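You operate a simulated robot arm through the tools that you are given. There is no shell and no other tool.

You are at the controls of a simulated two-armed robot. One attempt, no reset.

TASK
Null the lines on the screen, then measure the lens and save.
Fine: use the TIP and LEAN knobs on the interferometer's mount; both read 0; one measurement.

It is judged by the outcome, as a careful person would: the job done as asked, and still so three seconds after it is handed in. It fails if anything else is knocked over, pushed out of place, dropped, spilled or broken.

THE ROBOT
Two 7-joint arms with fingered hands on one trunk that stands fixed in place. Base frame: the origin is at the foot of the trunk, x ahead of it, y to its left, z up. Readings come in m, degrees, newtons and seconds.
The left shoulder is at [0.07, 0.157, 1.264], the right one opposite. With the tool pointing down near the work surface each hand reaches from about 0.1 to 0.88 m from the base axis, measured 20 degrees to its own side. Payload 5 kg a hand.
The tool frame of a hand sits at the grasp point between the pads (the TCP): z along the fingers, y along the line on which they close. The tips reach 0.031 m beyond it. The gripper opens to 0.156 m; its body begins 0.088 m behind the TCP. The gripper is a hand of 4 fingers: y runs from the thumb to the fingers, the wrist lies at [0, 0, -0.249] in the tool frame, and closing takes about 1.5 s.
Orientation is that of the tool frame in the base frame, as a unit quaternion [x, y, z, w]. With the fingers straight down and closing along the base's y, the tool's x points along the base's -x, its y along +y and its z along -z.

THE INTERFACE
- The arms move only by the tool send_rows. It takes "left_series", "right_series" or both (then of equal length, played together; a hand with none holds still); each is one flat list of numbers, 6 for each row, row after row: the shift along the tool's x, y, z in m, then the turn, a rotation vector about the tool's x, y, z in degrees. In form: [x, y, z, wx, wy, wz, x, y, z, wx, wy, wz, ...]. A call has 1 to 20 rows; each row shifts and turns the commanded pose from where the row before left it, along the tool's axes as they then stand. "left_gripper" and "right_gripper" are, for a hand that has rows, the opening, from 0 (shut) to 1 (fully open), set as the call begins (left out, the last holds). Rows are played at 5 a second. More than 0.05 m and 8.6 degrees between two rows, or a gripper value outside its range, and nothing of the call is played. Where a pose cannot be reached the arm comes as near as it can. A force on the tool above 40 N (or 10 N above the force at the start of the call, whichever is more), or a blocked arm, ends the call early, and 0.2 s more pass. Each finger travels about 0.108 m/s and halts on what it meets, pressing with about 21 N; the grip force reading is that of the motor and also rises with nothing between the fingers. The clock runs only during rows and for 0.2 s after the last one: add rows that do not move to give the fingers time. It gives the time, the measured TCP pose, the force on the tool (base axes), the opening and the grip force at its end, in the units of the frame above (readings bear some noise), with the torque about the TCP (base axes, N m) and any sound that the robot's microphone picked up, and new pictures: "views" is both (left out), scene, wrist or none (wrist: the cameras of the hands that moved).
- Cameras (640 x 400 px; columns grow to the right, rows downward): "scene" is now at [0.1319, -0.0417, 1.5084]; the picture's right is [-0.47, -0.88, -0.00], its down [-0.39, 0.21, -0.90] and it looks along [0.79, -0.42, -0.44] (base axes); focal length 296 px, centre (320, 200). "left" rides on the left gripper at [-0.072, 0.002, -0.111] in its tool frame; the picture's right is [-0.02, -1.00, 0.00], its down [0.84, -0.02, -0.54] and it looks along [0.54, -0.01, 0.84] (tool axes); focal length 234 px, centre (320, 200). "right" rides on the right gripper at [0.072, 0.002, -0.111] in its tool frame; the picture's right is [-0.02, 1.00, 0.00], its down [-0.84, -0.02, -0.54] and it looks along [-0.54, -0.01, 0.84] (tool axes); focal length 234 px, centre (320, 200). There is no depth. A picture from a camera that has moved, and an enlarged one, comes with that camera's place and axes in the base frame and with its lens.
- slide_trunk(by): slides the trunk up (or, below 0, down) by that many m; the arms and the scene camera ride with it, the base frame stays. It gives what a move gives, with no picture.
- hand_shape(shape, hand): the hand has 4 fingers and takes this shape, open, in about a second: jaw (thumb against the fingers, like two jaws); tri (thumb and two fingers); tip (a fingertip pinch); poke (one finger out to press); point (the index stretched); flat (the hand flat); cup (the hand cupped); fist (a fist). The gripper value then closes the fingers along that shape, each until it touches; the sizes above hold for jaw. It gives what a move gives, with no picture.
- aim_head(pan, tilt): turns the head with the scene camera to pan (to the left, within 86 degrees either way) and tilt (down, from -29 to 69), counted from straight ahead of the robot. It gives what a move gives, and a new picture of the scene camera.
- inspect(camera, box): a new picture of the part [left, top, right, bottom] of that camera's present view, enlarged. No time passes.
- close_job(): hands the job in; it is judged then, once.

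Places have to be worked out from the pictures, the camera data and where the tool is seen. Open the grippers and draw the arms clear of the work before you hand the job in, unless the task says otherwise.

The tools are called after "Call:" by a JSON object that holds its "op" and its "data". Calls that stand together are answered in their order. send_rows: Moves the arms, as the interface text tells. Its arguments: {"type":"object","properties":{"left_series":{"type":"array","items":{"type":"number"}},"left_gripper":{"type":"number"},"right_series":{"type":"array","items":{"type":"number"}},"right_gripper":{"type":"number"},"views":{"type":"string","enum":["both","scene","wrist","none"]}},"required":[]} The other tools are called the same way: slide_trunk (by) moves the trunk up or down; hand_shape (shape, hand) gives the hand a shape; aim_head (pan, tilt) turns the head that bears the scene camera; inspect (camera, box) takes an enlarged picture of a part of a camera's view; close_job () hands the job in.

At the start:

```text
time_s: 0.0
left_tcp_pos: [0.6172, -0.0057, 1.4156]
left_tcp_rot: [0.0, 1.0, 0.0, 0.001]
left_ft_force: [-0.8, 0.7, -0.6]
left_ft_torque: [0.0, -0.02, -0.02]
left_gripper_width: 0.156
left_grasp_force: 0.1
left_shape: jaw
right_tcp_pos: [0.4127, -0.5322, 1.387]
right_tcp_rot: [0.0, 1.0, 0.0, 0.0]
right_ft_force: [0.6, 0.2, 0.4]
right_ft_torque: [0.02, -0.01, 0.0]
right_gripper_width: 0.1558
right_grasp_force: 0.0
right_shape: jaw
trunk travel left (down, up): [-0.65, 0.29]
head pan, tilt (commanded): [-27.9, 26.2]
```

scene: 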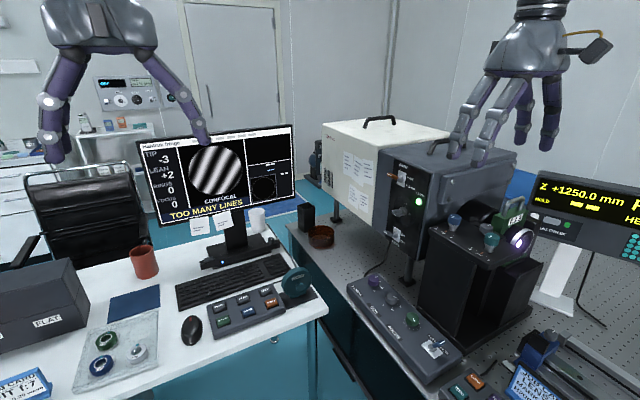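
right: 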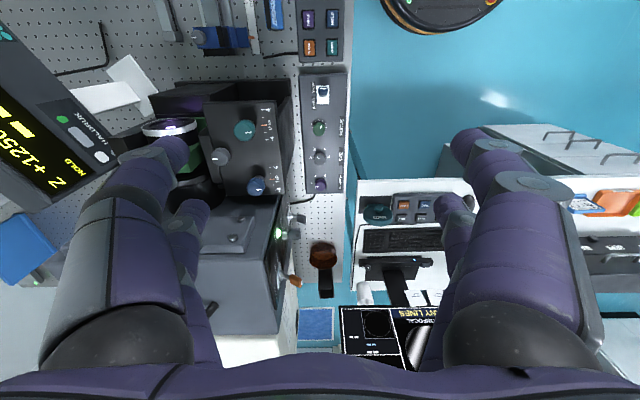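
left: 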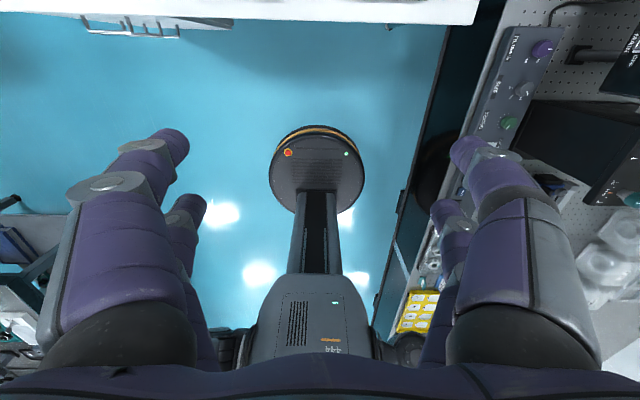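

I begin by looking closer at the screen, the mount with the knobs and the control boxes; nothing moves yet.

Call:
{"op": "inspect", "data": {"camera": "scene", "box": [130, 110, 310, 240]}}

Call:
{"op": "inspect", "data": {"camera": "scene", "box": [410, 180, 560, 290]}}

Call:
{"op": "inspect", "data": {"camera": "scene", "box": [330, 260, 510, 400]}}

Call:
{"op": "inspect", "data": {"camera": "scene", "box": [170, 240, 330, 350]}}

Call:
{"op": "inspect", "data": {"camera": "right", "box": [140, 60, 360, 220]}}

```text
3.08 times, centred on (220, 175) of scene
camera zoom: at [0.1319, -0.0417, 1.5084], right [-0.47, -0.88, 0.0], down [-0.39, 0.21, -0.9], along [0.79, -0.42, -0.44], focal length 909 px, centre (628, 277)
```

zoom: 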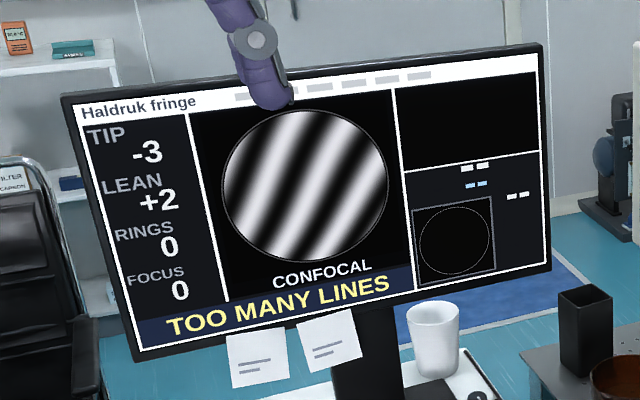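

```text
3.64 times, centred on (485, 235) of scene
camera zoom: at [0.1319, -0.0417, 1.5084], right [-0.47, -0.88, 0.0], down [-0.39, 0.21, -0.9], along [0.79, -0.42, -0.44], focal length 1075 px, centre (-280, 73)
```

zoom: 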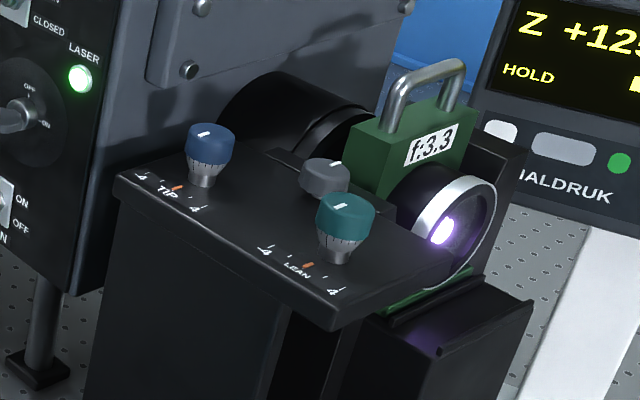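

```text
2.86 times, centred on (420, 330) of scene
camera zoom: at [0.1319, -0.0417, 1.5084], right [-0.47, -0.88, 0.0], down [-0.39, 0.21, -0.9], along [0.79, -0.42, -0.44], focal length 844 px, centre (34, -171)
```

zoom: 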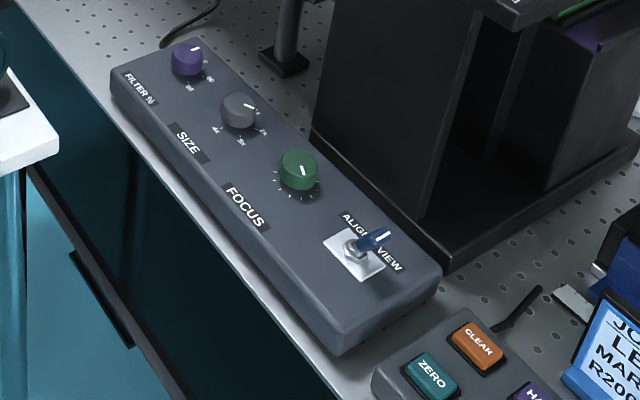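

```text
3.64 times, centred on (250, 295) of scene
camera zoom: at [0.1319, -0.0417, 1.5084], right [-0.47, -0.88, 0.0], down [-0.39, 0.21, -0.9], along [0.79, -0.42, -0.44], focal length 1075 px, centre (574, -146)
```

zoom: 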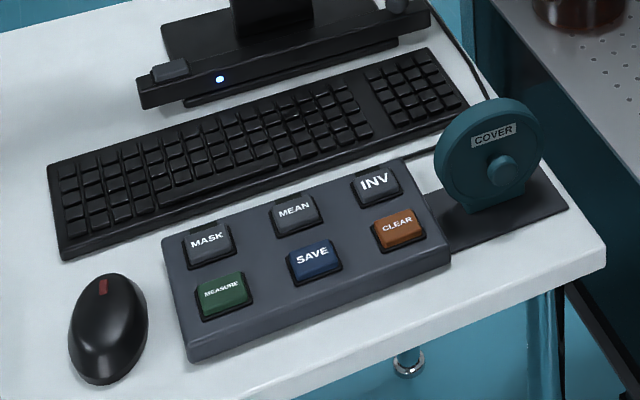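

```text
2.50 times, centred on (250, 140) of right
camera zoom: at [0.3407, -0.5315, 1.498], right [0.02, 1.0, 0.0], down [0.84, -0.02, 0.54], along [0.54, -0.01, -0.84], focal length 585 px, centre (495, 350)
```

zoom: 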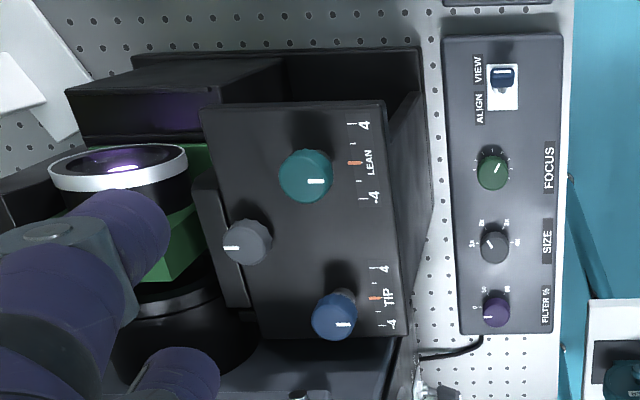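

The screen reads TIP -3, LEAN +2, FOCUS 0, "TOO MANY LINES"; by triangulation TIP sits near (0.55,-0.65) and LEAN near (0.45,-0.66), tops at about z 1.12. I look at the cards and the remaining details before moving.

Call:
{"op": "inspect", "data": {"camera": "scene", "box": [440, 320, 640, 400]}}

Call:
{"op": "inspect", "data": {"camera": "scene", "box": [0, 250, 160, 400]}}

Call:
{"op": "inspect", "data": {"camera": "scene", "box": [320, 110, 460, 260]}}

Call:
{"op": "inspect", "data": {"camera": "right", "box": [200, 90, 290, 200]}}

Call:
{"op": "aim_head", "data": {"pan": -52, "tilt": 38}}

```text
3.20 times, centred on (540, 360) of scene
camera zoom: at [0.1319, -0.0417, 1.5084], right [-0.47, -0.88, 0.0], down [-0.39, 0.21, -0.9], along [0.79, -0.42, -0.44], focal length 946 px, centre (-384, -312)
```

zoom: 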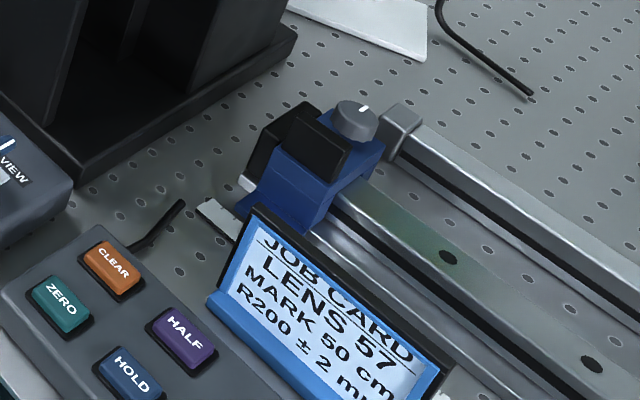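

```text
2.67 times, centred on (80, 325) of scene
camera zoom: at [0.1319, -0.0417, 1.5084], right [-0.47, -0.88, 0.0], down [-0.39, 0.21, -0.9], along [0.79, -0.42, -0.44], focal length 788 px, centre (960, -133)
```

zoom: 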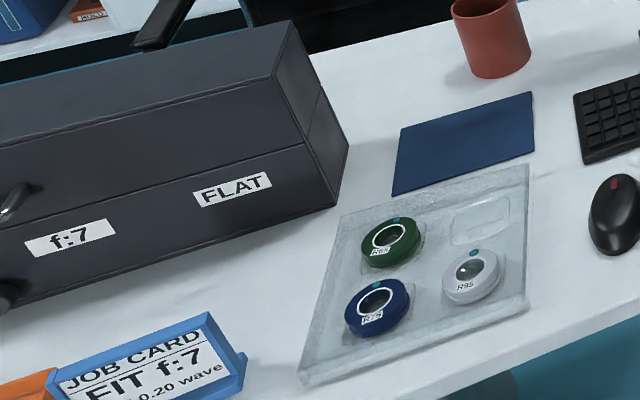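

```text
2.67 times, centred on (390, 185) of scene
camera zoom: at [0.1319, -0.0417, 1.5084], right [-0.47, -0.88, 0.0], down [-0.39, 0.21, -0.9], along [0.79, -0.42, -0.44], focal length 788 px, centre (133, 240)
```

zoom: 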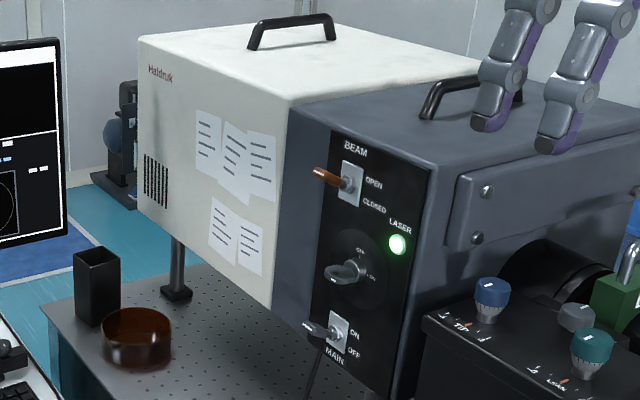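

```text
3.64 times, centred on (245, 145) of right
camera zoom: at [0.3407, -0.5315, 1.498], right [0.02, 1.0, 0.0], down [0.84, -0.02, 0.54], along [0.54, -0.01, -0.84], focal length 852 px, centre (593, 400)
```

zoom: 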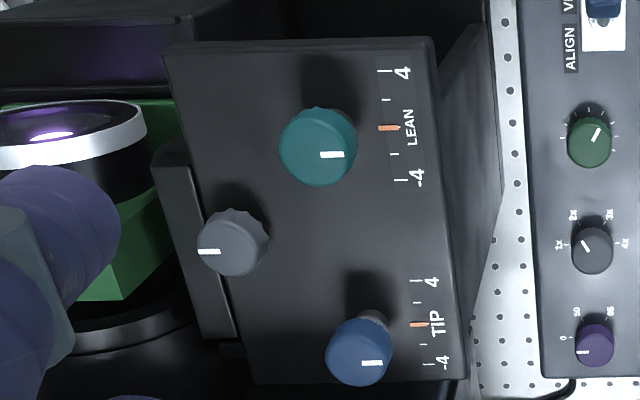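

```text
time_s: 0.9
left_tcp_pos: [0.6172, -0.0063, 1.416]
left_tcp_rot: [0.001, 1.0, 0.0, 0.0]
left_ft_force: [-0.5, 0.2, 0.6]
left_ft_torque: [0.01, 0.02, -0.04]
left_gripper_width: 0.156
left_grasp_force: 0.2
left_shape: jaw
right_tcp_pos: [0.4115, -0.533, 1.3863]
right_tcp_rot: [0.0, 1.0, 0.0, 0.0]
right_ft_force: [0.7, -0.2, 0.1]
right_ft_torque: [-0.01, 0.0, 0.01]
right_gripper_width: 0.1562
right_grasp_force: 0.1
right_shape: jaw
trunk travel left (down, up): [-0.65, 0.29]
head pan, tilt (commanded): [-52.0, 38.0]
camera scene: at [0.104, -0.0667, 1.4901], right [-0.79, -0.62, 0.0], down [-0.38, 0.48, -0.79], along [0.49, -0.62, -0.62], focal length 296 px, centre (320, 200)
```

scene: 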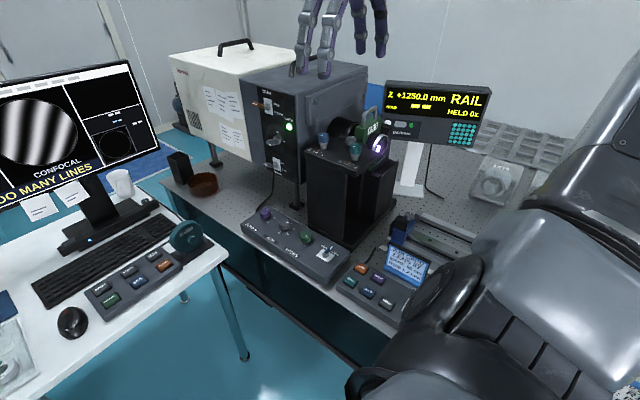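

The two job cards look to belong to other jobs; the beam is open and the fringes are live, so this job needs TIP +3 and LEAN -2, then MEASURE once and SAVE on the desk box. I move the left hand out of the screen's view and bring the right wrist camera over the mount for a closer look.

Call:
{"op": "send_rows", "data": {"left_series": [0, 0.045, 0, 0, 0, 0, 0, 0.045, 0, 0, 0, 0, 0, 0.045, 0, 0, 0, 0, 0, 0.045, 0, 0, 0, 0, 0, 0.045, 0, 0, 0, 0, 0, 0.045, 0, 0, 0, 0], "right_series": [0.014, -0.0205, 0, 0, 0, 0, 0.014, -0.0205, 0, 0, 0, 0, 0.014, -0.0205, 0, 0, 0, 0, 0.014, -0.0205, 0, 0, 0, 0, 0.014, -0.0205, 0, 0, 0, 0, 0.014, -0.0205, 0, 0, 0, 0], "views": "both"}}

```text
time_s: 2.3
left_tcp_pos: [0.6159, 0.2643, 1.4168]
left_tcp_rot: [0.001, 1.0, 0.0, 0.001]
left_ft_force: [-0.1, 0.0, 0.9]
left_ft_torque: [-0.04, -0.01, 0.0]
left_gripper_width: 0.1557
left_grasp_force: 0.0
left_shape: jaw
right_tcp_pos: [0.3251, -0.6534, 1.386]
right_tcp_rot: [0.001, 1.0, -0.001, 0.0]
right_ft_force: [-0.4, 0.5, 0.0]
right_ft_torque: [0.02, -0.02, -0.03]
right_gripper_width: 0.1559
right_grasp_force: 0.0
right_shape: jaw
trunk travel left (down, up): [-0.65, 0.29]
head pan, tilt (commanded): [-52.0, 38.0]
camera scene: at [0.1026, -0.0657, 1.4903], right [-0.79, -0.62, 0.0], down [-0.38, 0.48, -0.79], along [0.49, -0.62, -0.61], focal length 296 px, centre (320, 200)
camera right: at [0.2553, -0.6533, 1.4981], right [0.02, 1.0, 0.0], down [0.84, -0.02, 0.54], along [0.54, -0.01, -0.84], focal length 234 px, centre (320, 200)
camera left: at [0.6876, 0.2652, 1.526], right [0.02, -1.0, 0.0], down [-0.84, -0.02, 0.54], along [-0.54, -0.01, -0.84], focal length 234 px, centre (320, 200)
```

scene: 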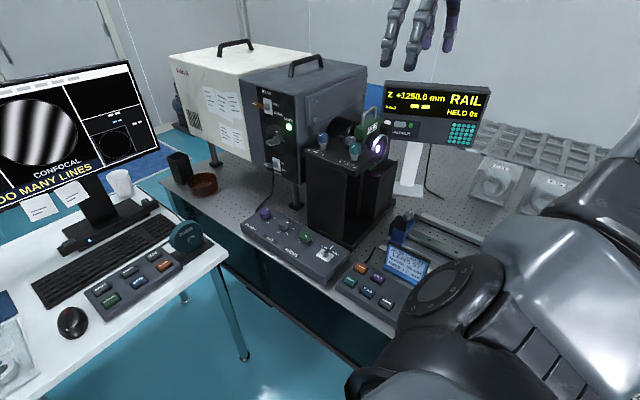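
right: 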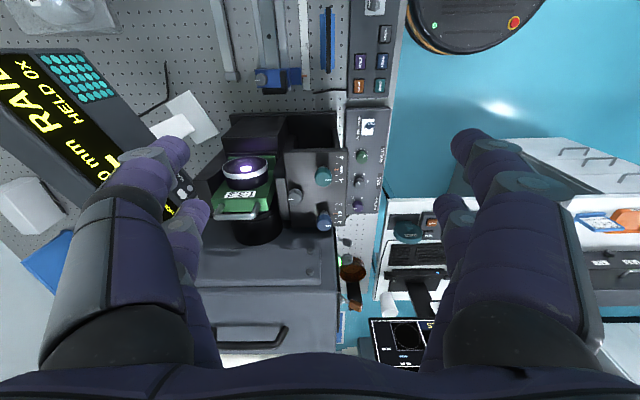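
left: 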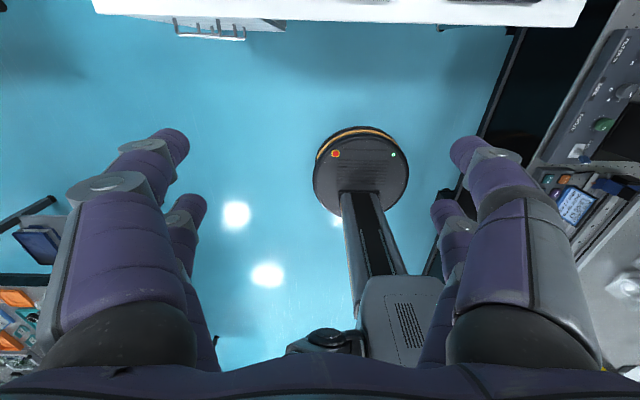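

The right camera now sees the whole mount; I enlarge the mount in both the wrist and scene views to fix knob positions and clearances.

Call:
{"op": "inspect", "data": {"camera": "right", "box": [210, 100, 390, 250]}}

Call:
{"op": "inspect", "data": {"camera": "scene", "box": [290, 90, 410, 190]}}

Call:
{"op": "inspect", "data": {"camera": "right", "box": [280, 145, 360, 240]}}

```text
2.67 times, centred on (300, 175) of right
camera zoom: at [0.2553, -0.6533, 1.4981], right [0.02, 1.0, 0.0], down [0.84, -0.02, 0.54], along [0.54, -0.01, -0.84], focal length 624 px, centre (373, 267)
```

zoom: 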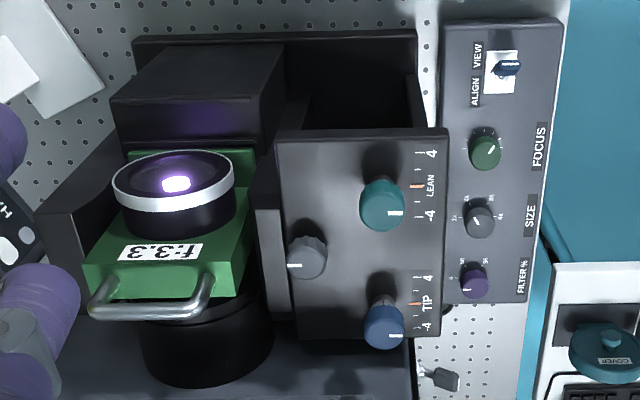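

```text
4.00 times, centred on (350, 140) of scene
camera zoom: at [0.1026, -0.0657, 1.4903], right [-0.79, -0.62, 0.0], down [-0.38, 0.48, -0.79], along [0.49, -0.62, -0.61], focal length 1182 px, centre (200, 440)
```

zoom: 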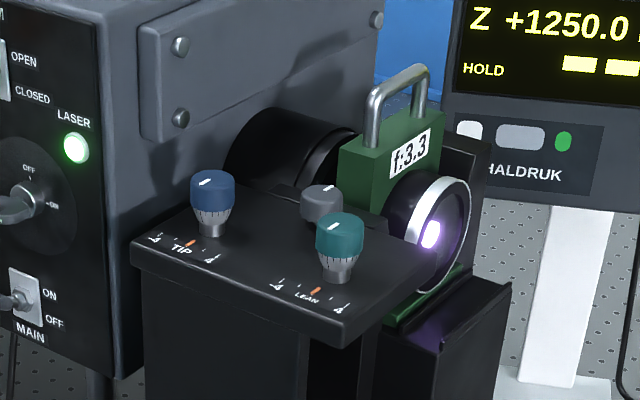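

```text
4.21 times, centred on (320, 192) of right
camera zoom: at [0.2553, -0.6533, 1.4981], right [0.02, 1.0, 0.0], down [0.84, -0.02, 0.54], along [0.54, -0.01, -0.84], focal length 986 px, centre (320, 232)
```

zoom: 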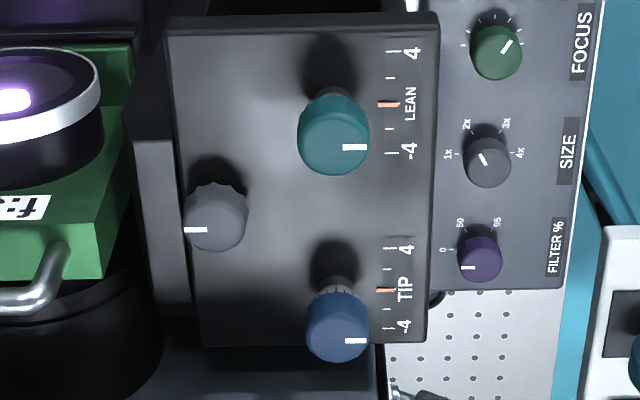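

Both knobs' pointers stand at their scale zero, toward +y; TIP is at about (0.546,-0.650), LEAN at (0.448,-0.652), tops at z≈1.125. I test which hand shape pinches a 35 mm knob best, out here in free air.

Call:
{"op": "hand_shape", "data": {"shape": "tri", "hand": "right"}}

Call:
{"op": "inspect", "data": {"camera": "right", "box": [0, 0, 640, 400]}}

Call:
{"op": "hand_shape", "data": {"shape": "tip", "hand": "right"}}

Call:
{"op": "inspect", "data": {"camera": "right", "box": [0, 0, 640, 400]}}

Call:
{"op": "aim_head", "data": {"pan": -60, "tilt": 15}}

```text
time_s: 3.2
left_tcp_pos: [0.6173, 0.2621, 1.4147]
left_tcp_rot: [-0.001, 1.0, 0.0, 0.0]
left_ft_force: [0.3, 0.3, -0.3]
left_ft_torque: [0.04, 0.02, -0.04]
left_gripper_width: 0.1562
left_grasp_force: 0.0
left_shape: jaw
right_tcp_pos: [0.3292, -0.6556, 1.386]
right_tcp_rot: [0.001, 1.0, -0.001, 0.0]
right_ft_force: [0.4, 0.0, 0.8]
right_ft_torque: [-0.03, 0.01, 0.02]
right_gripper_width: 0.1559
right_grasp_force: 0.2
right_shape: tri
trunk travel left (down, up): [-0.65, 0.29]
head pan, tilt (commanded): [-52.0, 38.0]
```

```text
1.00 times, centred on (320, 200) of right (not enlarged: the box is as wide or as high as the picture)
camera zoom: at [0.2574, -0.6542, 1.4971], right [0.02, 1.0, 0.0], down [0.84, -0.02, 0.54], along [0.54, -0.01, -0.84], focal length 234 px, centre (320, 200)
```

zoom: 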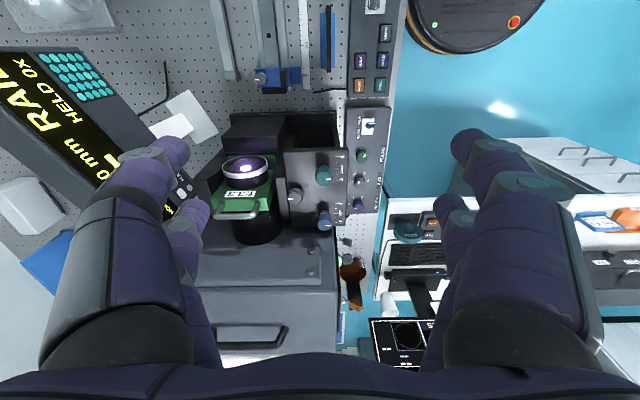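

```text
time_s: 4.1
left_tcp_pos: [0.6164, 0.2629, 1.4159]
left_tcp_rot: [-0.001, 1.0, 0.0, 0.0]
left_ft_force: [-1.1, -0.3, 0.1]
left_ft_torque: [-0.02, 0.0, -0.01]
left_gripper_width: 0.1562
left_grasp_force: 0.0
left_shape: jaw
right_tcp_pos: [0.3279, -0.6544, 1.3864]
right_tcp_rot: [0.001, 1.0, -0.001, 0.001]
right_ft_force: [0.3, 0.5, -0.2]
right_ft_torque: [0.02, 0.0, 0.04]
right_gripper_width: 0.156
right_grasp_force: 0.0
right_shape: tip
trunk travel left (down, up): [-0.65, 0.29]
head pan, tilt (commanded): [-52.0, 38.0]
```

```text
1.00 times, centred on (320, 200) of right (not enlarged: the box is as wide or as high as the picture)
camera zoom: at [0.257, -0.6538, 1.4974], right [0.02, 1.0, 0.0], down [0.84, -0.02, 0.54], along [0.54, -0.01, -0.84], focal length 234 px, centre (320, 200)
```

zoom: 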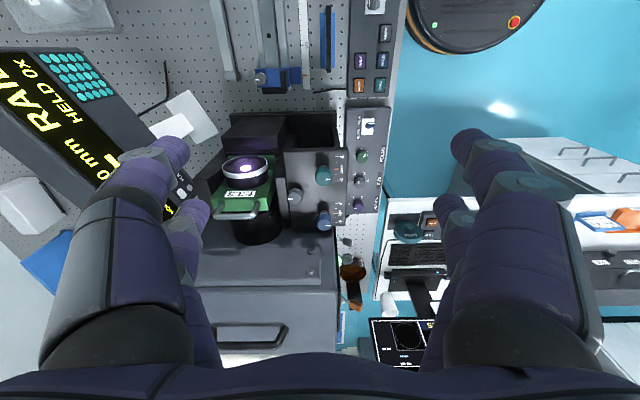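

```text
time_s: 5.0
left_tcp_pos: [0.6175, 0.2623, 1.4153]
left_tcp_rot: [-0.001, 1.0, 0.0, 0.0]
left_ft_force: [0.1, 0.7, 0.0]
left_ft_torque: [-0.05, -0.01, 0.0]
left_gripper_width: 0.1558
left_grasp_force: 0.1
left_shape: jaw
right_tcp_pos: [0.3277, -0.6552, 1.3849]
right_tcp_rot: [0.0, 1.0, 0.0, -0.001]
right_ft_force: [0.3, -0.2, 0.2]
right_ft_torque: [0.02, -0.01, -0.04]
right_gripper_width: 0.1559
right_grasp_force: 0.1
right_shape: tip
trunk travel left (down, up): [-0.65, 0.29]
head pan, tilt (commanded): [-60.0, 15.0]
camera scene: at [0.0975, -0.0795, 1.5266], right [-0.87, -0.5, 0.0], down [-0.13, 0.22, -0.97], along [0.48, -0.84, -0.26], focal length 296 px, centre (320, 200)
```

scene: 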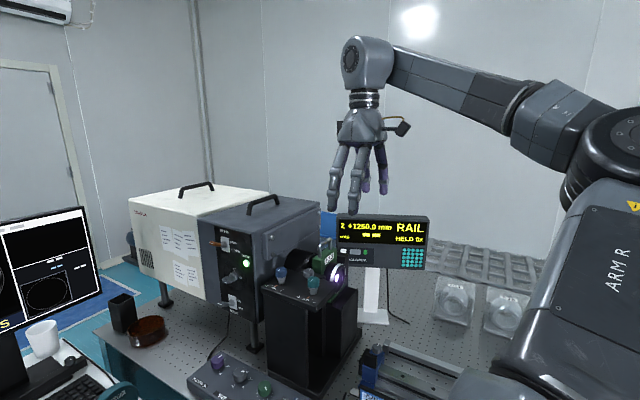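

All shapes look the same when open, so I try closing the tip shape partly in free air to see where the fingertips go.

Call:
{"op": "send_rows", "data": {"right_series": [0, 0, 0, 0, 0, 0, 0, 0, 0, 0, 0, 0, 0, 0, 0, 0, 0, 0, 0, 0, 0, 0, 0, 0, 0, 0, 0, 0, 0, 0, 0, 0, 0, 0, 0, 0], "right_gripper": 0.3, "views": "both"}}

Call:
{"op": "inspect", "data": {"camera": "scene", "box": [310, 80, 430, 220]}}

```text
time_s: 6.3
left_tcp_pos: [0.6164, 0.2626, 1.4145]
left_tcp_rot: [0.0, 1.0, 0.0, -0.001]
left_ft_force: [0.1, -0.3, -0.1]
left_ft_torque: [0.05, 0.01, 0.0]
left_gripper_width: 0.1563
left_grasp_force: 0.0
left_shape: jaw
right_tcp_pos: [0.3279, -0.655, 1.3867]
right_tcp_rot: [0.001, 1.0, 0.0, -0.001]
right_ft_force: [0.0, 0.3, -0.1]
right_ft_torque: [-0.04, -0.05, -0.02]
right_gripper_width: 0.0472
right_grasp_force: 0.0
right_shape: tip
trunk travel left (down, up): [-0.65, 0.29]
head pan, tilt (commanded): [-60.0, 15.0]
camera scene: at [0.0974, -0.0795, 1.5267], right [-0.87, -0.5, 0.0], down [-0.13, 0.22, -0.97], along [0.48, -0.84, -0.26], focal length 296 px, centre (320, 200)
camera right: at [0.257, -0.6541, 1.4974], right [0.02, 1.0, 0.0], down [0.84, -0.02, 0.54], along [0.54, -0.01, -0.84], focal length 234 px, centre (320, 200)
```

scene: 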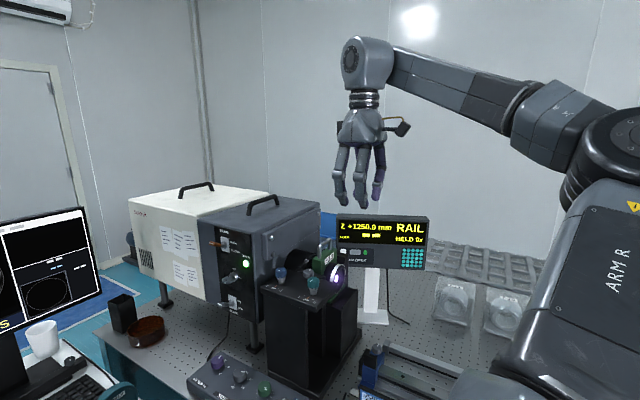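
right: 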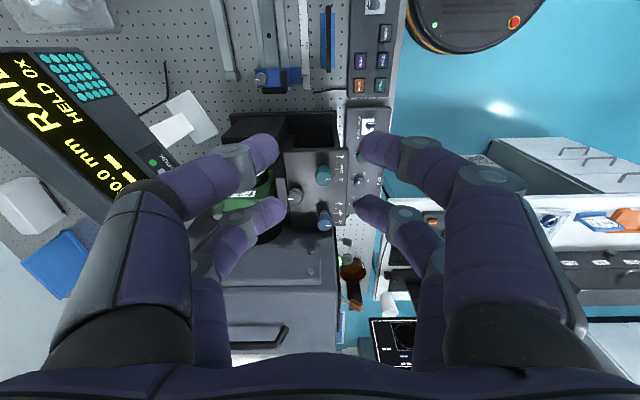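

```text
2.86 times, centred on (370, 150) of scene
camera zoom: at [0.0974, -0.0795, 1.5267], right [-0.87, -0.5, 0.0], down [-0.13, 0.22, -0.97], along [0.48, -0.84, -0.26], focal length 844 px, centre (177, 343)
```

zoom: 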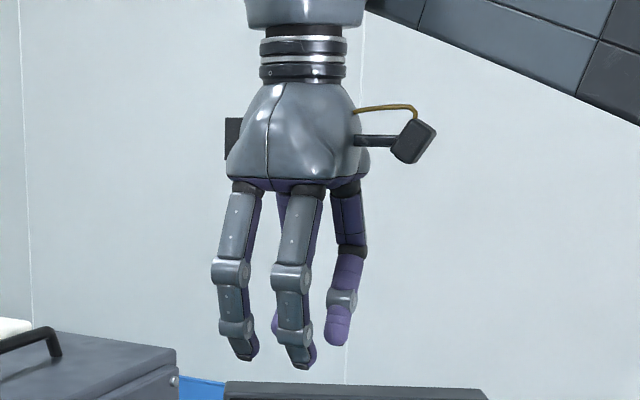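

In tip shape all four fingers come in as two pairs. I compare with tri and jaw at the same closing before choosing.

Call:
{"op": "hand_shape", "data": {"shape": "tri", "hand": "right"}}

Call:
{"op": "send_rows", "data": {"right_series": [0, 0, 0, 0, 0, 0, 0, 0, 0, 0, 0, 0, 0, 0, 0, 0, 0, 0, 0, 0, 0, 0, 0, 0, 0, 0, 0, 0, 0, 0, 0, 0, 0, 0, 0, 0], "right_gripper": 0.2, "views": "wrist"}}

Call:
{"op": "inspect", "data": {"camera": "scene", "box": [310, 80, 430, 220]}}

Call:
{"op": "hand_shape", "data": {"shape": "jaw", "hand": "right"}}

Call:
{"op": "send_rows", "data": {"right_series": [0, 0, 0, 0, 0, 0, 0, 0, 0, 0, 0, 0, 0, 0, 0, 0, 0, 0, 0, 0, 0, 0, 0, 0, 0, 0, 0, 0, 0, 0, 0, 0, 0, 0, 0, 0], "right_gripper": 0.2, "views": "wrist"}}

Call:
{"op": "inspect", "data": {"camera": "scene", "box": [310, 80, 430, 220]}}

```text
time_s: 7.2
left_tcp_pos: [0.6167, 0.264, 1.4155]
left_tcp_rot: [0.0, 1.0, 0.0, 0.0]
left_ft_force: [-0.1, -0.2, -0.2]
left_ft_torque: [-0.01, -0.01, -0.01]
left_gripper_width: 0.1557
left_grasp_force: 0.1
left_shape: jaw
right_tcp_pos: [0.328, -0.6551, 1.3856]
right_tcp_rot: [0.0, 1.0, 0.001, 0.0]
right_ft_force: [0.5, 0.7, 0.1]
right_ft_torque: [-0.02, 0.0, 0.0]
right_gripper_width: 0.1558
right_grasp_force: 0.1
right_shape: tri
trunk travel left (down, up): [-0.65, 0.29]
head pan, tilt (commanded): [-60.0, 15.0]
```

```text
time_s: 8.7
left_tcp_pos: [0.6166, 0.2626, 1.4155]
left_tcp_rot: [0.0, 1.0, 0.0, 0.0]
left_ft_force: [0.1, -0.8, -0.2]
left_ft_torque: [-0.02, 0.01, -0.01]
left_gripper_width: 0.1558
left_grasp_force: 0.0
left_shape: jaw
right_tcp_pos: [0.3275, -0.656, 1.3857]
right_tcp_rot: [0.0, 1.0, 0.0, 0.0]
right_ft_force: [0.2, -0.3, 0.8]
right_ft_torque: [-0.03, 0.03, -0.01]
right_gripper_width: 0.0316
right_grasp_force: 0.1
right_shape: tri
trunk travel left (down, up): [-0.65, 0.29]
head pan, tilt (commanded): [-60.0, 15.0]
camera right: at [0.257, -0.6541, 1.4974], right [0.02, 1.0, 0.0], down [0.84, -0.02, 0.54], along [0.54, -0.01, -0.84], focal length 234 px, centre (320, 200)
```

right: 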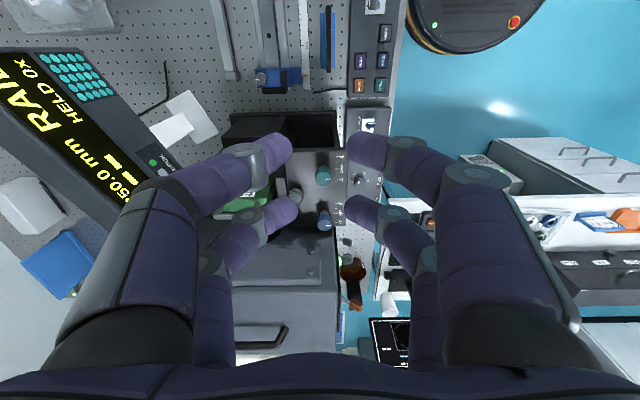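

```text
2.86 times, centred on (370, 150) of scene
camera zoom: at [0.0974, -0.0795, 1.5267], right [-0.87, -0.5, 0.0], down [-0.13, 0.22, -0.97], along [0.48, -0.84, -0.26], focal length 844 px, centre (177, 343)
```

zoom: 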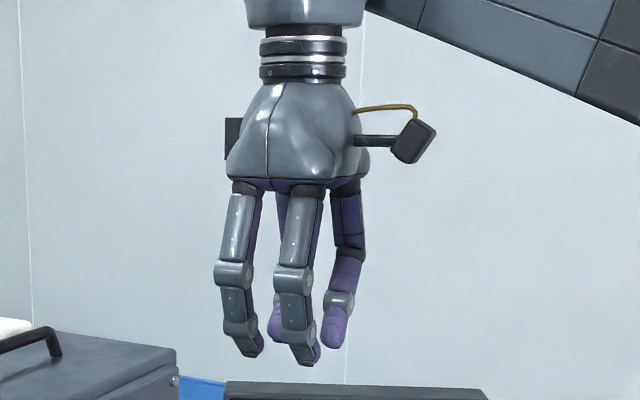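

```text
time_s: 9.6
left_tcp_pos: [0.6174, 0.2634, 1.4152]
left_tcp_rot: [0.0, 1.0, 0.0, -0.001]
left_ft_force: [-0.2, -0.6, 0.4]
left_ft_torque: [0.02, 0.0, 0.03]
left_gripper_width: 0.156
left_grasp_force: 0.1
left_shape: jaw
right_tcp_pos: [0.3278, -0.6552, 1.3866]
right_tcp_rot: [0.0, 1.0, 0.0, 0.0]
right_ft_force: [0.1, 0.9, 0.1]
right_ft_torque: [0.0, -0.02, 0.0]
right_gripper_width: 0.1558
right_grasp_force: 0.0
right_shape: jaw
trunk travel left (down, up): [-0.65, 0.29]
head pan, tilt (commanded): [-60.0, 15.0]
```

```text
time_s: 10.9
left_tcp_pos: [0.6156, 0.2639, 1.4153]
left_tcp_rot: [0.0, 1.0, 0.0, 0.0]
left_ft_force: [0.3, 0.5, 0.0]
left_ft_torque: [0.03, 0.0, 0.0]
left_gripper_width: 0.1557
left_grasp_force: 0.0
left_shape: jaw
right_tcp_pos: [0.3274, -0.656, 1.3859]
right_tcp_rot: [0.0, 1.0, 0.0, 0.001]
right_ft_force: [0.6, 0.7, 0.6]
right_ft_torque: [-0.01, 0.02, -0.02]
right_gripper_width: 0.0314
right_grasp_force: 0.0
right_shape: jaw
trunk travel left (down, up): [-0.65, 0.29]
head pan, tilt (commanded): [-60.0, 15.0]
camera right: at [0.257, -0.6541, 1.4974], right [0.02, 1.0, 0.0], down [0.84, -0.02, 0.54], along [0.54, -0.01, -0.84], focal length 234 px, centre (320, 200)
```

right: 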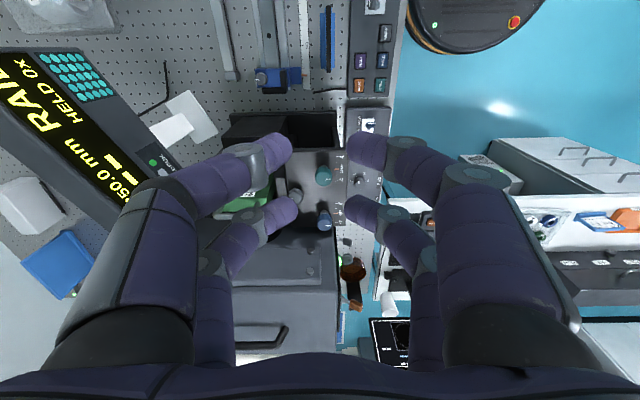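

```text
2.86 times, centred on (370, 150) of scene
camera zoom: at [0.0974, -0.0795, 1.5267], right [-0.87, -0.5, 0.0], down [-0.13, 0.22, -0.97], along [0.48, -0.84, -0.26], focal length 844 px, centre (177, 343)
```

zoom: 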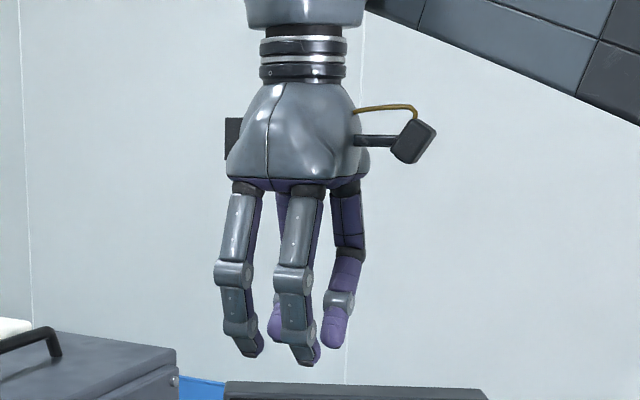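

All shapes close as two pairs of fingers, so jaw works: the pairs will cage the knob. Plate surface comes out at z≈1.098, LEAN axis (0.445,-0.652), TIP axis (0.547,-0.652), and the lens handle at (0.477,-0.77,1.20) stays clear. I bring the right hand above LEAN with the fingers at about 35 mm and turn the head to watch the screen.

Call:
{"op": "send_rows", "data": {"right_series": [-0.0234, 0.0007, 0.0272, 0, 0, 0, -0.0234, 0.0007, 0.0272, 0, 0, 0, -0.0234, 0.0007, 0.0272, 0, 0, 0, -0.0234, 0.0007, 0.0272, 0, 0, 0, -0.0234, 0.0007, 0.0272, 0, 0, 0, 0, 0, 0, 0, 0, 0], "right_gripper": 0.23, "views": "wrist"}}

Call:
{"op": "aim_head", "data": {"pan": -33, "tilt": 24}}

Call:
{"op": "inspect", "data": {"camera": "right", "box": [200, 60, 440, 210]}}

```text
time_s: 12.3
left_tcp_pos: [0.6178, 0.263, 1.4154]
left_tcp_rot: [0.0, 1.0, 0.0, 0.002]
left_ft_force: [-0.1, 0.2, 0.4]
left_ft_torque: [0.01, -0.01, 0.04]
left_gripper_width: 0.1561
left_grasp_force: 0.1
left_shape: jaw
right_tcp_pos: [0.444, -0.6524, 1.2486]
right_tcp_rot: [0.001, 1.0, -0.001, 0.001]
right_ft_force: [-0.7, 0.2, 0.9]
right_ft_torque: [0.01, -0.03, 0.0]
right_gripper_width: 0.0356
right_grasp_force: 0.0
right_shape: jaw
trunk travel left (down, up): [-0.65, 0.29]
head pan, tilt (commanded): [-60.0, 15.0]
camera right: at [0.373, -0.6503, 1.3597], right [0.02, 1.0, 0.0], down [0.84, -0.02, 0.55], along [0.55, -0.01, -0.84], focal length 234 px, centre (320, 200)
```

right: 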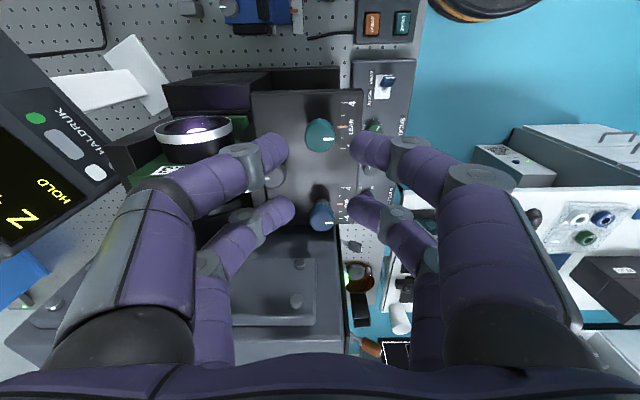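

```text
time_s: 13.3
left_tcp_pos: [0.6177, 0.2632, 1.415]
left_tcp_rot: [0.001, 1.0, 0.0, 0.0]
left_ft_force: [0.1, -0.6, 0.0]
left_ft_torque: [0.0, -0.02, -0.02]
left_gripper_width: 0.1561
left_grasp_force: 0.0
left_shape: jaw
right_tcp_pos: [0.4453, -0.653, 1.2478]
right_tcp_rot: [0.0, 1.0, 0.0, 0.0]
right_ft_force: [0.4, 0.2, -0.4]
right_ft_torque: [0.02, -0.02, 0.0]
right_gripper_width: 0.0353
right_grasp_force: 0.1
right_shape: jaw
trunk travel left (down, up): [-0.65, 0.29]
head pan, tilt (commanded): [-33.0, 24.0]
camera scene: at [0.1286, -0.0493, 1.512], right [-0.55, -0.84, 0.0], down [-0.34, 0.22, -0.91], along [0.77, -0.5, -0.41], focal length 296 px, centre (320, 200)
```

scene: 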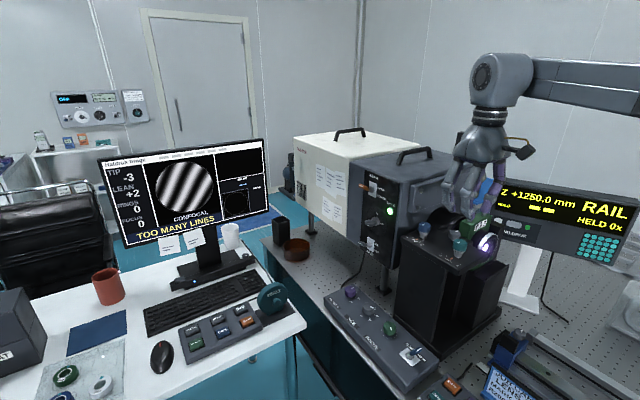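

```text
2.67 times, centred on (320, 135) of right
camera zoom: at [0.3742, -0.6509, 1.359], right [0.02, 1.0, 0.0], down [0.84, -0.02, 0.54], along [0.54, -0.01, -0.84], focal length 624 px, centre (320, 373)
```

zoom: 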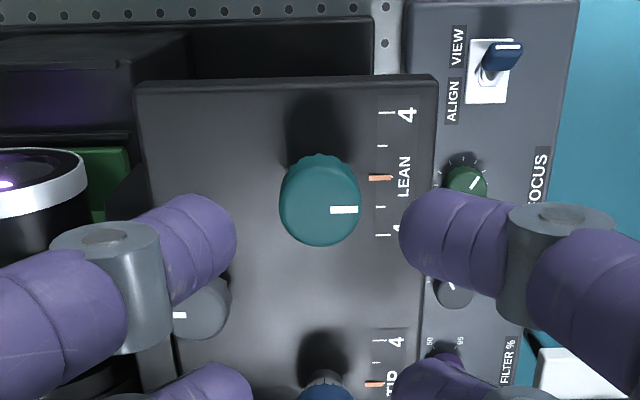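

Scene view now shows screen and knobs together. The LEAN knob (about 31–34 mm wide) lies under the grip centre at (0.447,-0.652); I lower the open fingers around it to TCP z≈1.135, tips a few mm above the plate.

Call:
{"op": "send_rows", "data": {"right_series": [0, 0, 0.03, 0, 0, 0, 0, 0, 0.03, 0, 0, 0, 0, 0, 0.025, 0, 0, 0, 0, 0, 0.015, 0, 0, 0, 0, 0, 0.013, 0, 0, 0, 0, 0, 0, 0, 0, 0], "views": "both"}}

Call:
{"op": "inspect", "data": {"camera": "right", "box": [220, 80, 420, 240]}}

Call:
{"op": "inspect", "data": {"camera": "scene", "box": [390, 130, 530, 290]}}

```text
time_s: 14.7
left_tcp_pos: [0.6183, 0.264, 1.4144]
left_tcp_rot: [0.0, 1.0, 0.0, 0.0]
left_ft_force: [0.4, 0.2, 0.9]
left_ft_torque: [0.03, -0.01, -0.02]
left_gripper_width: 0.1561
left_grasp_force: 0.0
left_shape: jaw
right_tcp_pos: [0.4456, -0.6528, 1.1386]
right_tcp_rot: [0.0, 1.0, 0.0, 0.0]
right_ft_force: [0.1, 0.8, -0.1]
right_ft_torque: [0.01, -0.03, -0.01]
right_gripper_width: 0.0354
right_grasp_force: 0.0
right_shape: jaw
trunk travel left (down, up): [-0.65, 0.29]
head pan, tilt (commanded): [-33.0, 24.0]
camera scene: at [0.1281, -0.0487, 1.5121], right [-0.55, -0.84, 0.0], down [-0.34, 0.22, -0.91], along [0.77, -0.5, -0.41], focal length 296 px, centre (320, 200)
camera right: at [0.3743, -0.6511, 1.2496], right [0.02, 1.0, 0.0], down [0.84, -0.02, 0.54], along [0.54, -0.01, -0.84], focal length 234 px, centre (320, 200)
```

scene: 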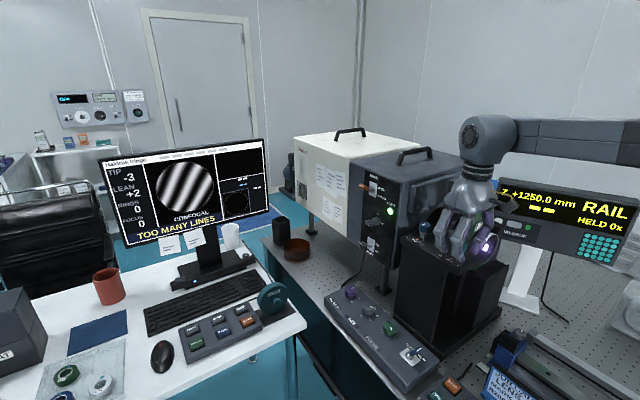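
right: 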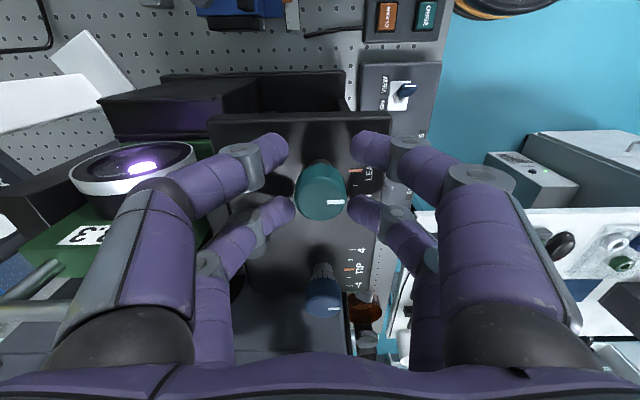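

```text
2.50 times, centred on (320, 160) of right
camera zoom: at [0.3743, -0.6511, 1.2496], right [0.02, 1.0, 0.0], down [0.84, -0.02, 0.54], along [0.54, -0.01, -0.84], focal length 585 px, centre (320, 300)
```

zoom: 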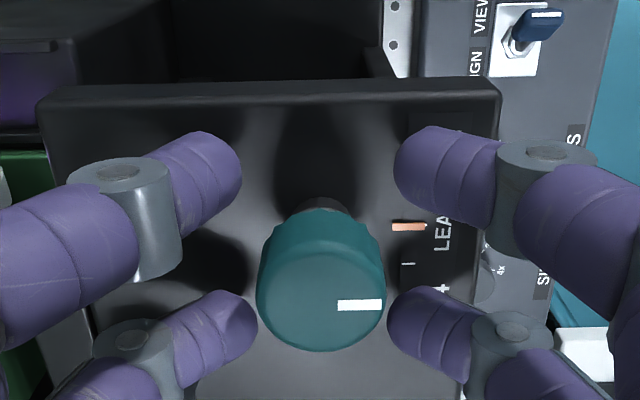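

```text
2.50 times, centred on (460, 210) of scene
camera zoom: at [0.1281, -0.0487, 1.5121], right [-0.55, -0.84, 0.0], down [-0.34, 0.22, -0.91], along [0.77, -0.5, -0.41], focal length 739 px, centre (-30, 175)
```

zoom: 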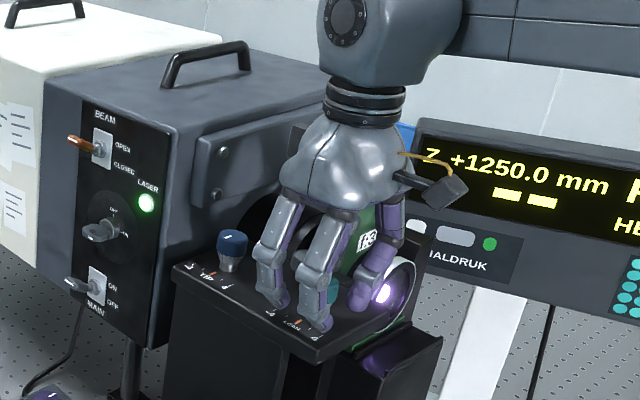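

The fingers straddle the LEAN knob evenly with clear space to the plate. I close the grip on it now.

Call:
{"op": "send_rows", "data": {"right_series": [0, 0, 0.002, 0, 0, 0, 0, 0, 0, 0, 0, 0, 0, 0, 0, 0, 0, 0, 0, 0, 0, 0, 0, 0, 0, 0, 0, 0, 0, 0], "right_gripper": 0.0, "views": "both"}}

Call:
{"op": "inspect", "data": {"camera": "right", "box": [220, 80, 420, 240]}}

Call:
{"op": "inspect", "data": {"camera": "scene", "box": [95, 135, 275, 250]}}

```text
time_s: 15.9
left_tcp_pos: [0.6164, 0.2636, 1.4158]
left_tcp_rot: [0.0, 1.0, 0.0, 0.0]
left_ft_force: [-0.6, -0.5, -0.2]
left_ft_torque: [-0.01, -0.02, -0.02]
left_gripper_width: 0.1559
left_grasp_force: 0.0
left_shape: jaw
right_tcp_pos: [0.445, -0.6521, 1.1356]
right_tcp_rot: [-0.001, 1.0, 0.0, -0.001]
right_ft_force: [1.3, 0.5, -1.0]
right_ft_torque: [0.01, -0.04, 0.04]
right_gripper_width: 0.0001
right_grasp_force: 21.2
right_shape: jaw
trunk travel left (down, up): [-0.65, 0.29]
head pan, tilt (commanded): [-33.0, 24.0]
camera scene: at [0.1285, -0.0491, 1.512], right [-0.55, -0.84, 0.0], down [-0.34, 0.22, -0.91], along [0.77, -0.5, -0.41], focal length 296 px, centre (320, 200)
camera right: at [0.3746, -0.6514, 1.2473], right [0.02, 1.0, 0.0], down [0.84, -0.02, 0.54], along [0.54, -0.01, -0.84], focal length 234 px, centre (320, 200)
```

scene: 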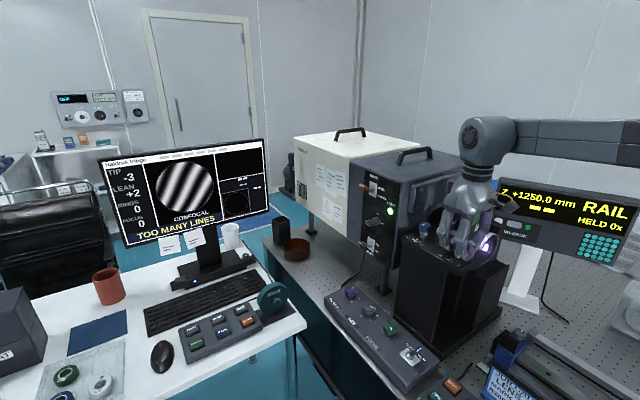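
right: 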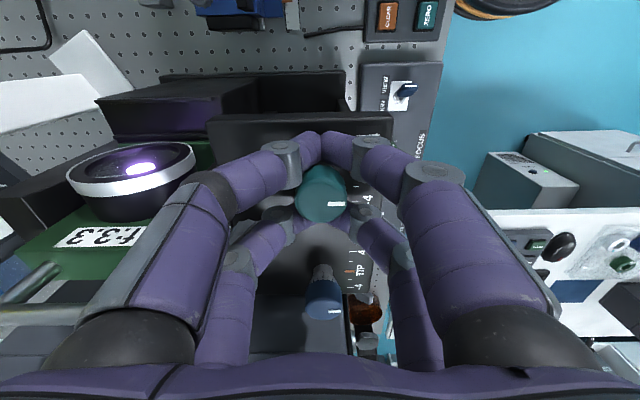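

```text
2.50 times, centred on (320, 160) of right
camera zoom: at [0.3746, -0.6514, 1.2473], right [0.02, 1.0, 0.0], down [0.84, -0.02, 0.54], along [0.54, -0.01, -0.84], focal length 585 px, centre (320, 300)
```

zoom: 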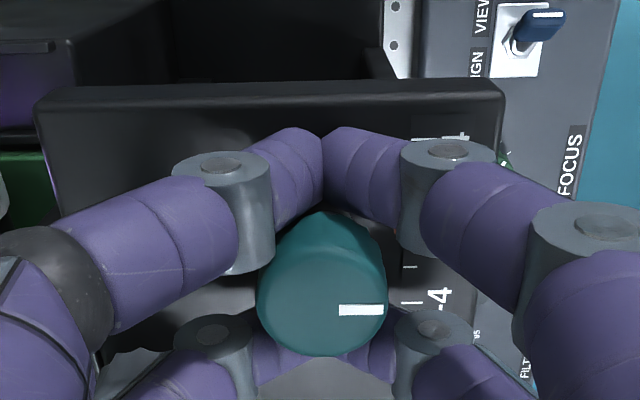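

```text
3.48 times, centred on (185, 192) of scene
camera zoom: at [0.1285, -0.0491, 1.512], right [-0.55, -0.84, 0.0], down [-0.34, 0.22, -0.91], along [0.77, -0.5, -0.41], focal length 1028 px, centre (790, 226)
```

zoom: 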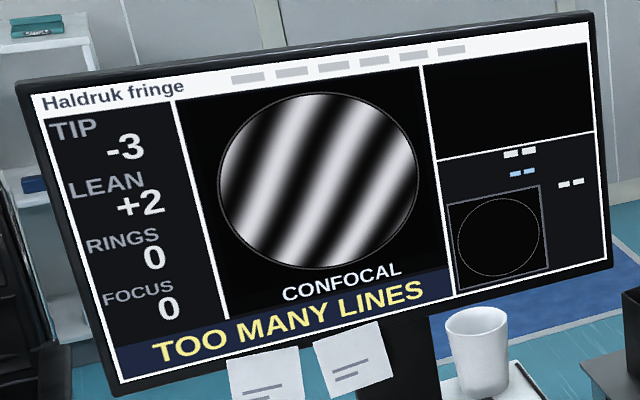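

The fingers closed fully around the knob without gripping it (opening 0): the knob fits in the gap between the two finger pairs, and the screen is unchanged. I open, lift, shift the hand 20 mm toward the robot so the far finger pair pinches the knob across its diameter, and come down again.

Call:
{"op": "send_rows", "data": {"right_series": [0, 0, 0, 0, 0, 0, 0, 0, 0, 0, 0, 0, 0, 0, 0, 0, 0, 0, 0, 0, -0.025, 0, 0, 0, 0, 0, -0.025, 0, 0, 0, 0.01, 0, 0, 0, 0, 0, 0.01, 0, 0, 0, 0, 0, 0, 0, 0, 0, 0, 0], "right_gripper": 0.36, "views": "wrist"}}

Call:
{"op": "inspect", "data": {"camera": "right", "box": [220, 80, 420, 240]}}

```text
time_s: 17.7
left_tcp_pos: [0.6164, 0.2636, 1.4161]
left_tcp_rot: [0.0, 1.0, 0.001, 0.0]
left_ft_force: [0.0, 0.5, -0.4]
left_ft_torque: [0.01, 0.0, 0.02]
left_gripper_width: 0.1559
left_grasp_force: 0.0
left_shape: jaw
right_tcp_pos: [0.4263, -0.6541, 1.1861]
right_tcp_rot: [0.0, 1.0, 0.0, 0.0]
right_ft_force: [0.1, 0.3, 1.1]
right_ft_torque: [0.0, 0.0, 0.0]
right_gripper_width: 0.0559
right_grasp_force: 0.1
right_shape: jaw
trunk travel left (down, up): [-0.65, 0.29]
head pan, tilt (commanded): [-33.0, 24.0]
camera right: at [0.3552, -0.6517, 1.2975], right [0.02, 1.0, 0.0], down [0.84, -0.02, 0.54], along [0.54, -0.01, -0.84], focal length 234 px, centre (320, 200)
```

right: 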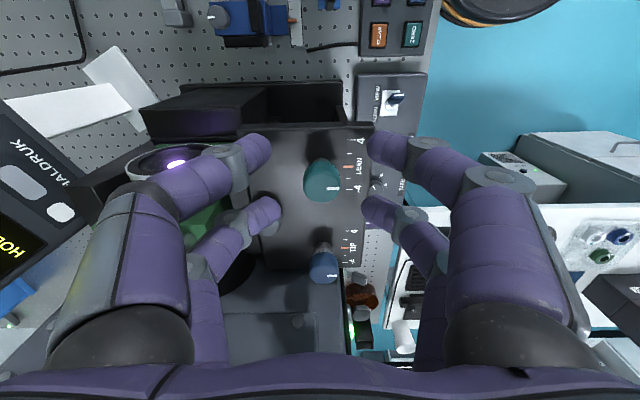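

```text
2.50 times, centred on (320, 160) of right
camera zoom: at [0.3552, -0.6517, 1.2975], right [0.02, 1.0, 0.0], down [0.84, -0.02, 0.54], along [0.54, -0.01, -0.84], focal length 585 px, centre (320, 300)
```

zoom: 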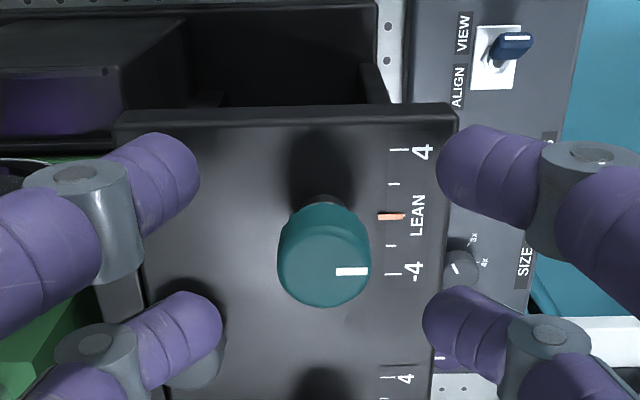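

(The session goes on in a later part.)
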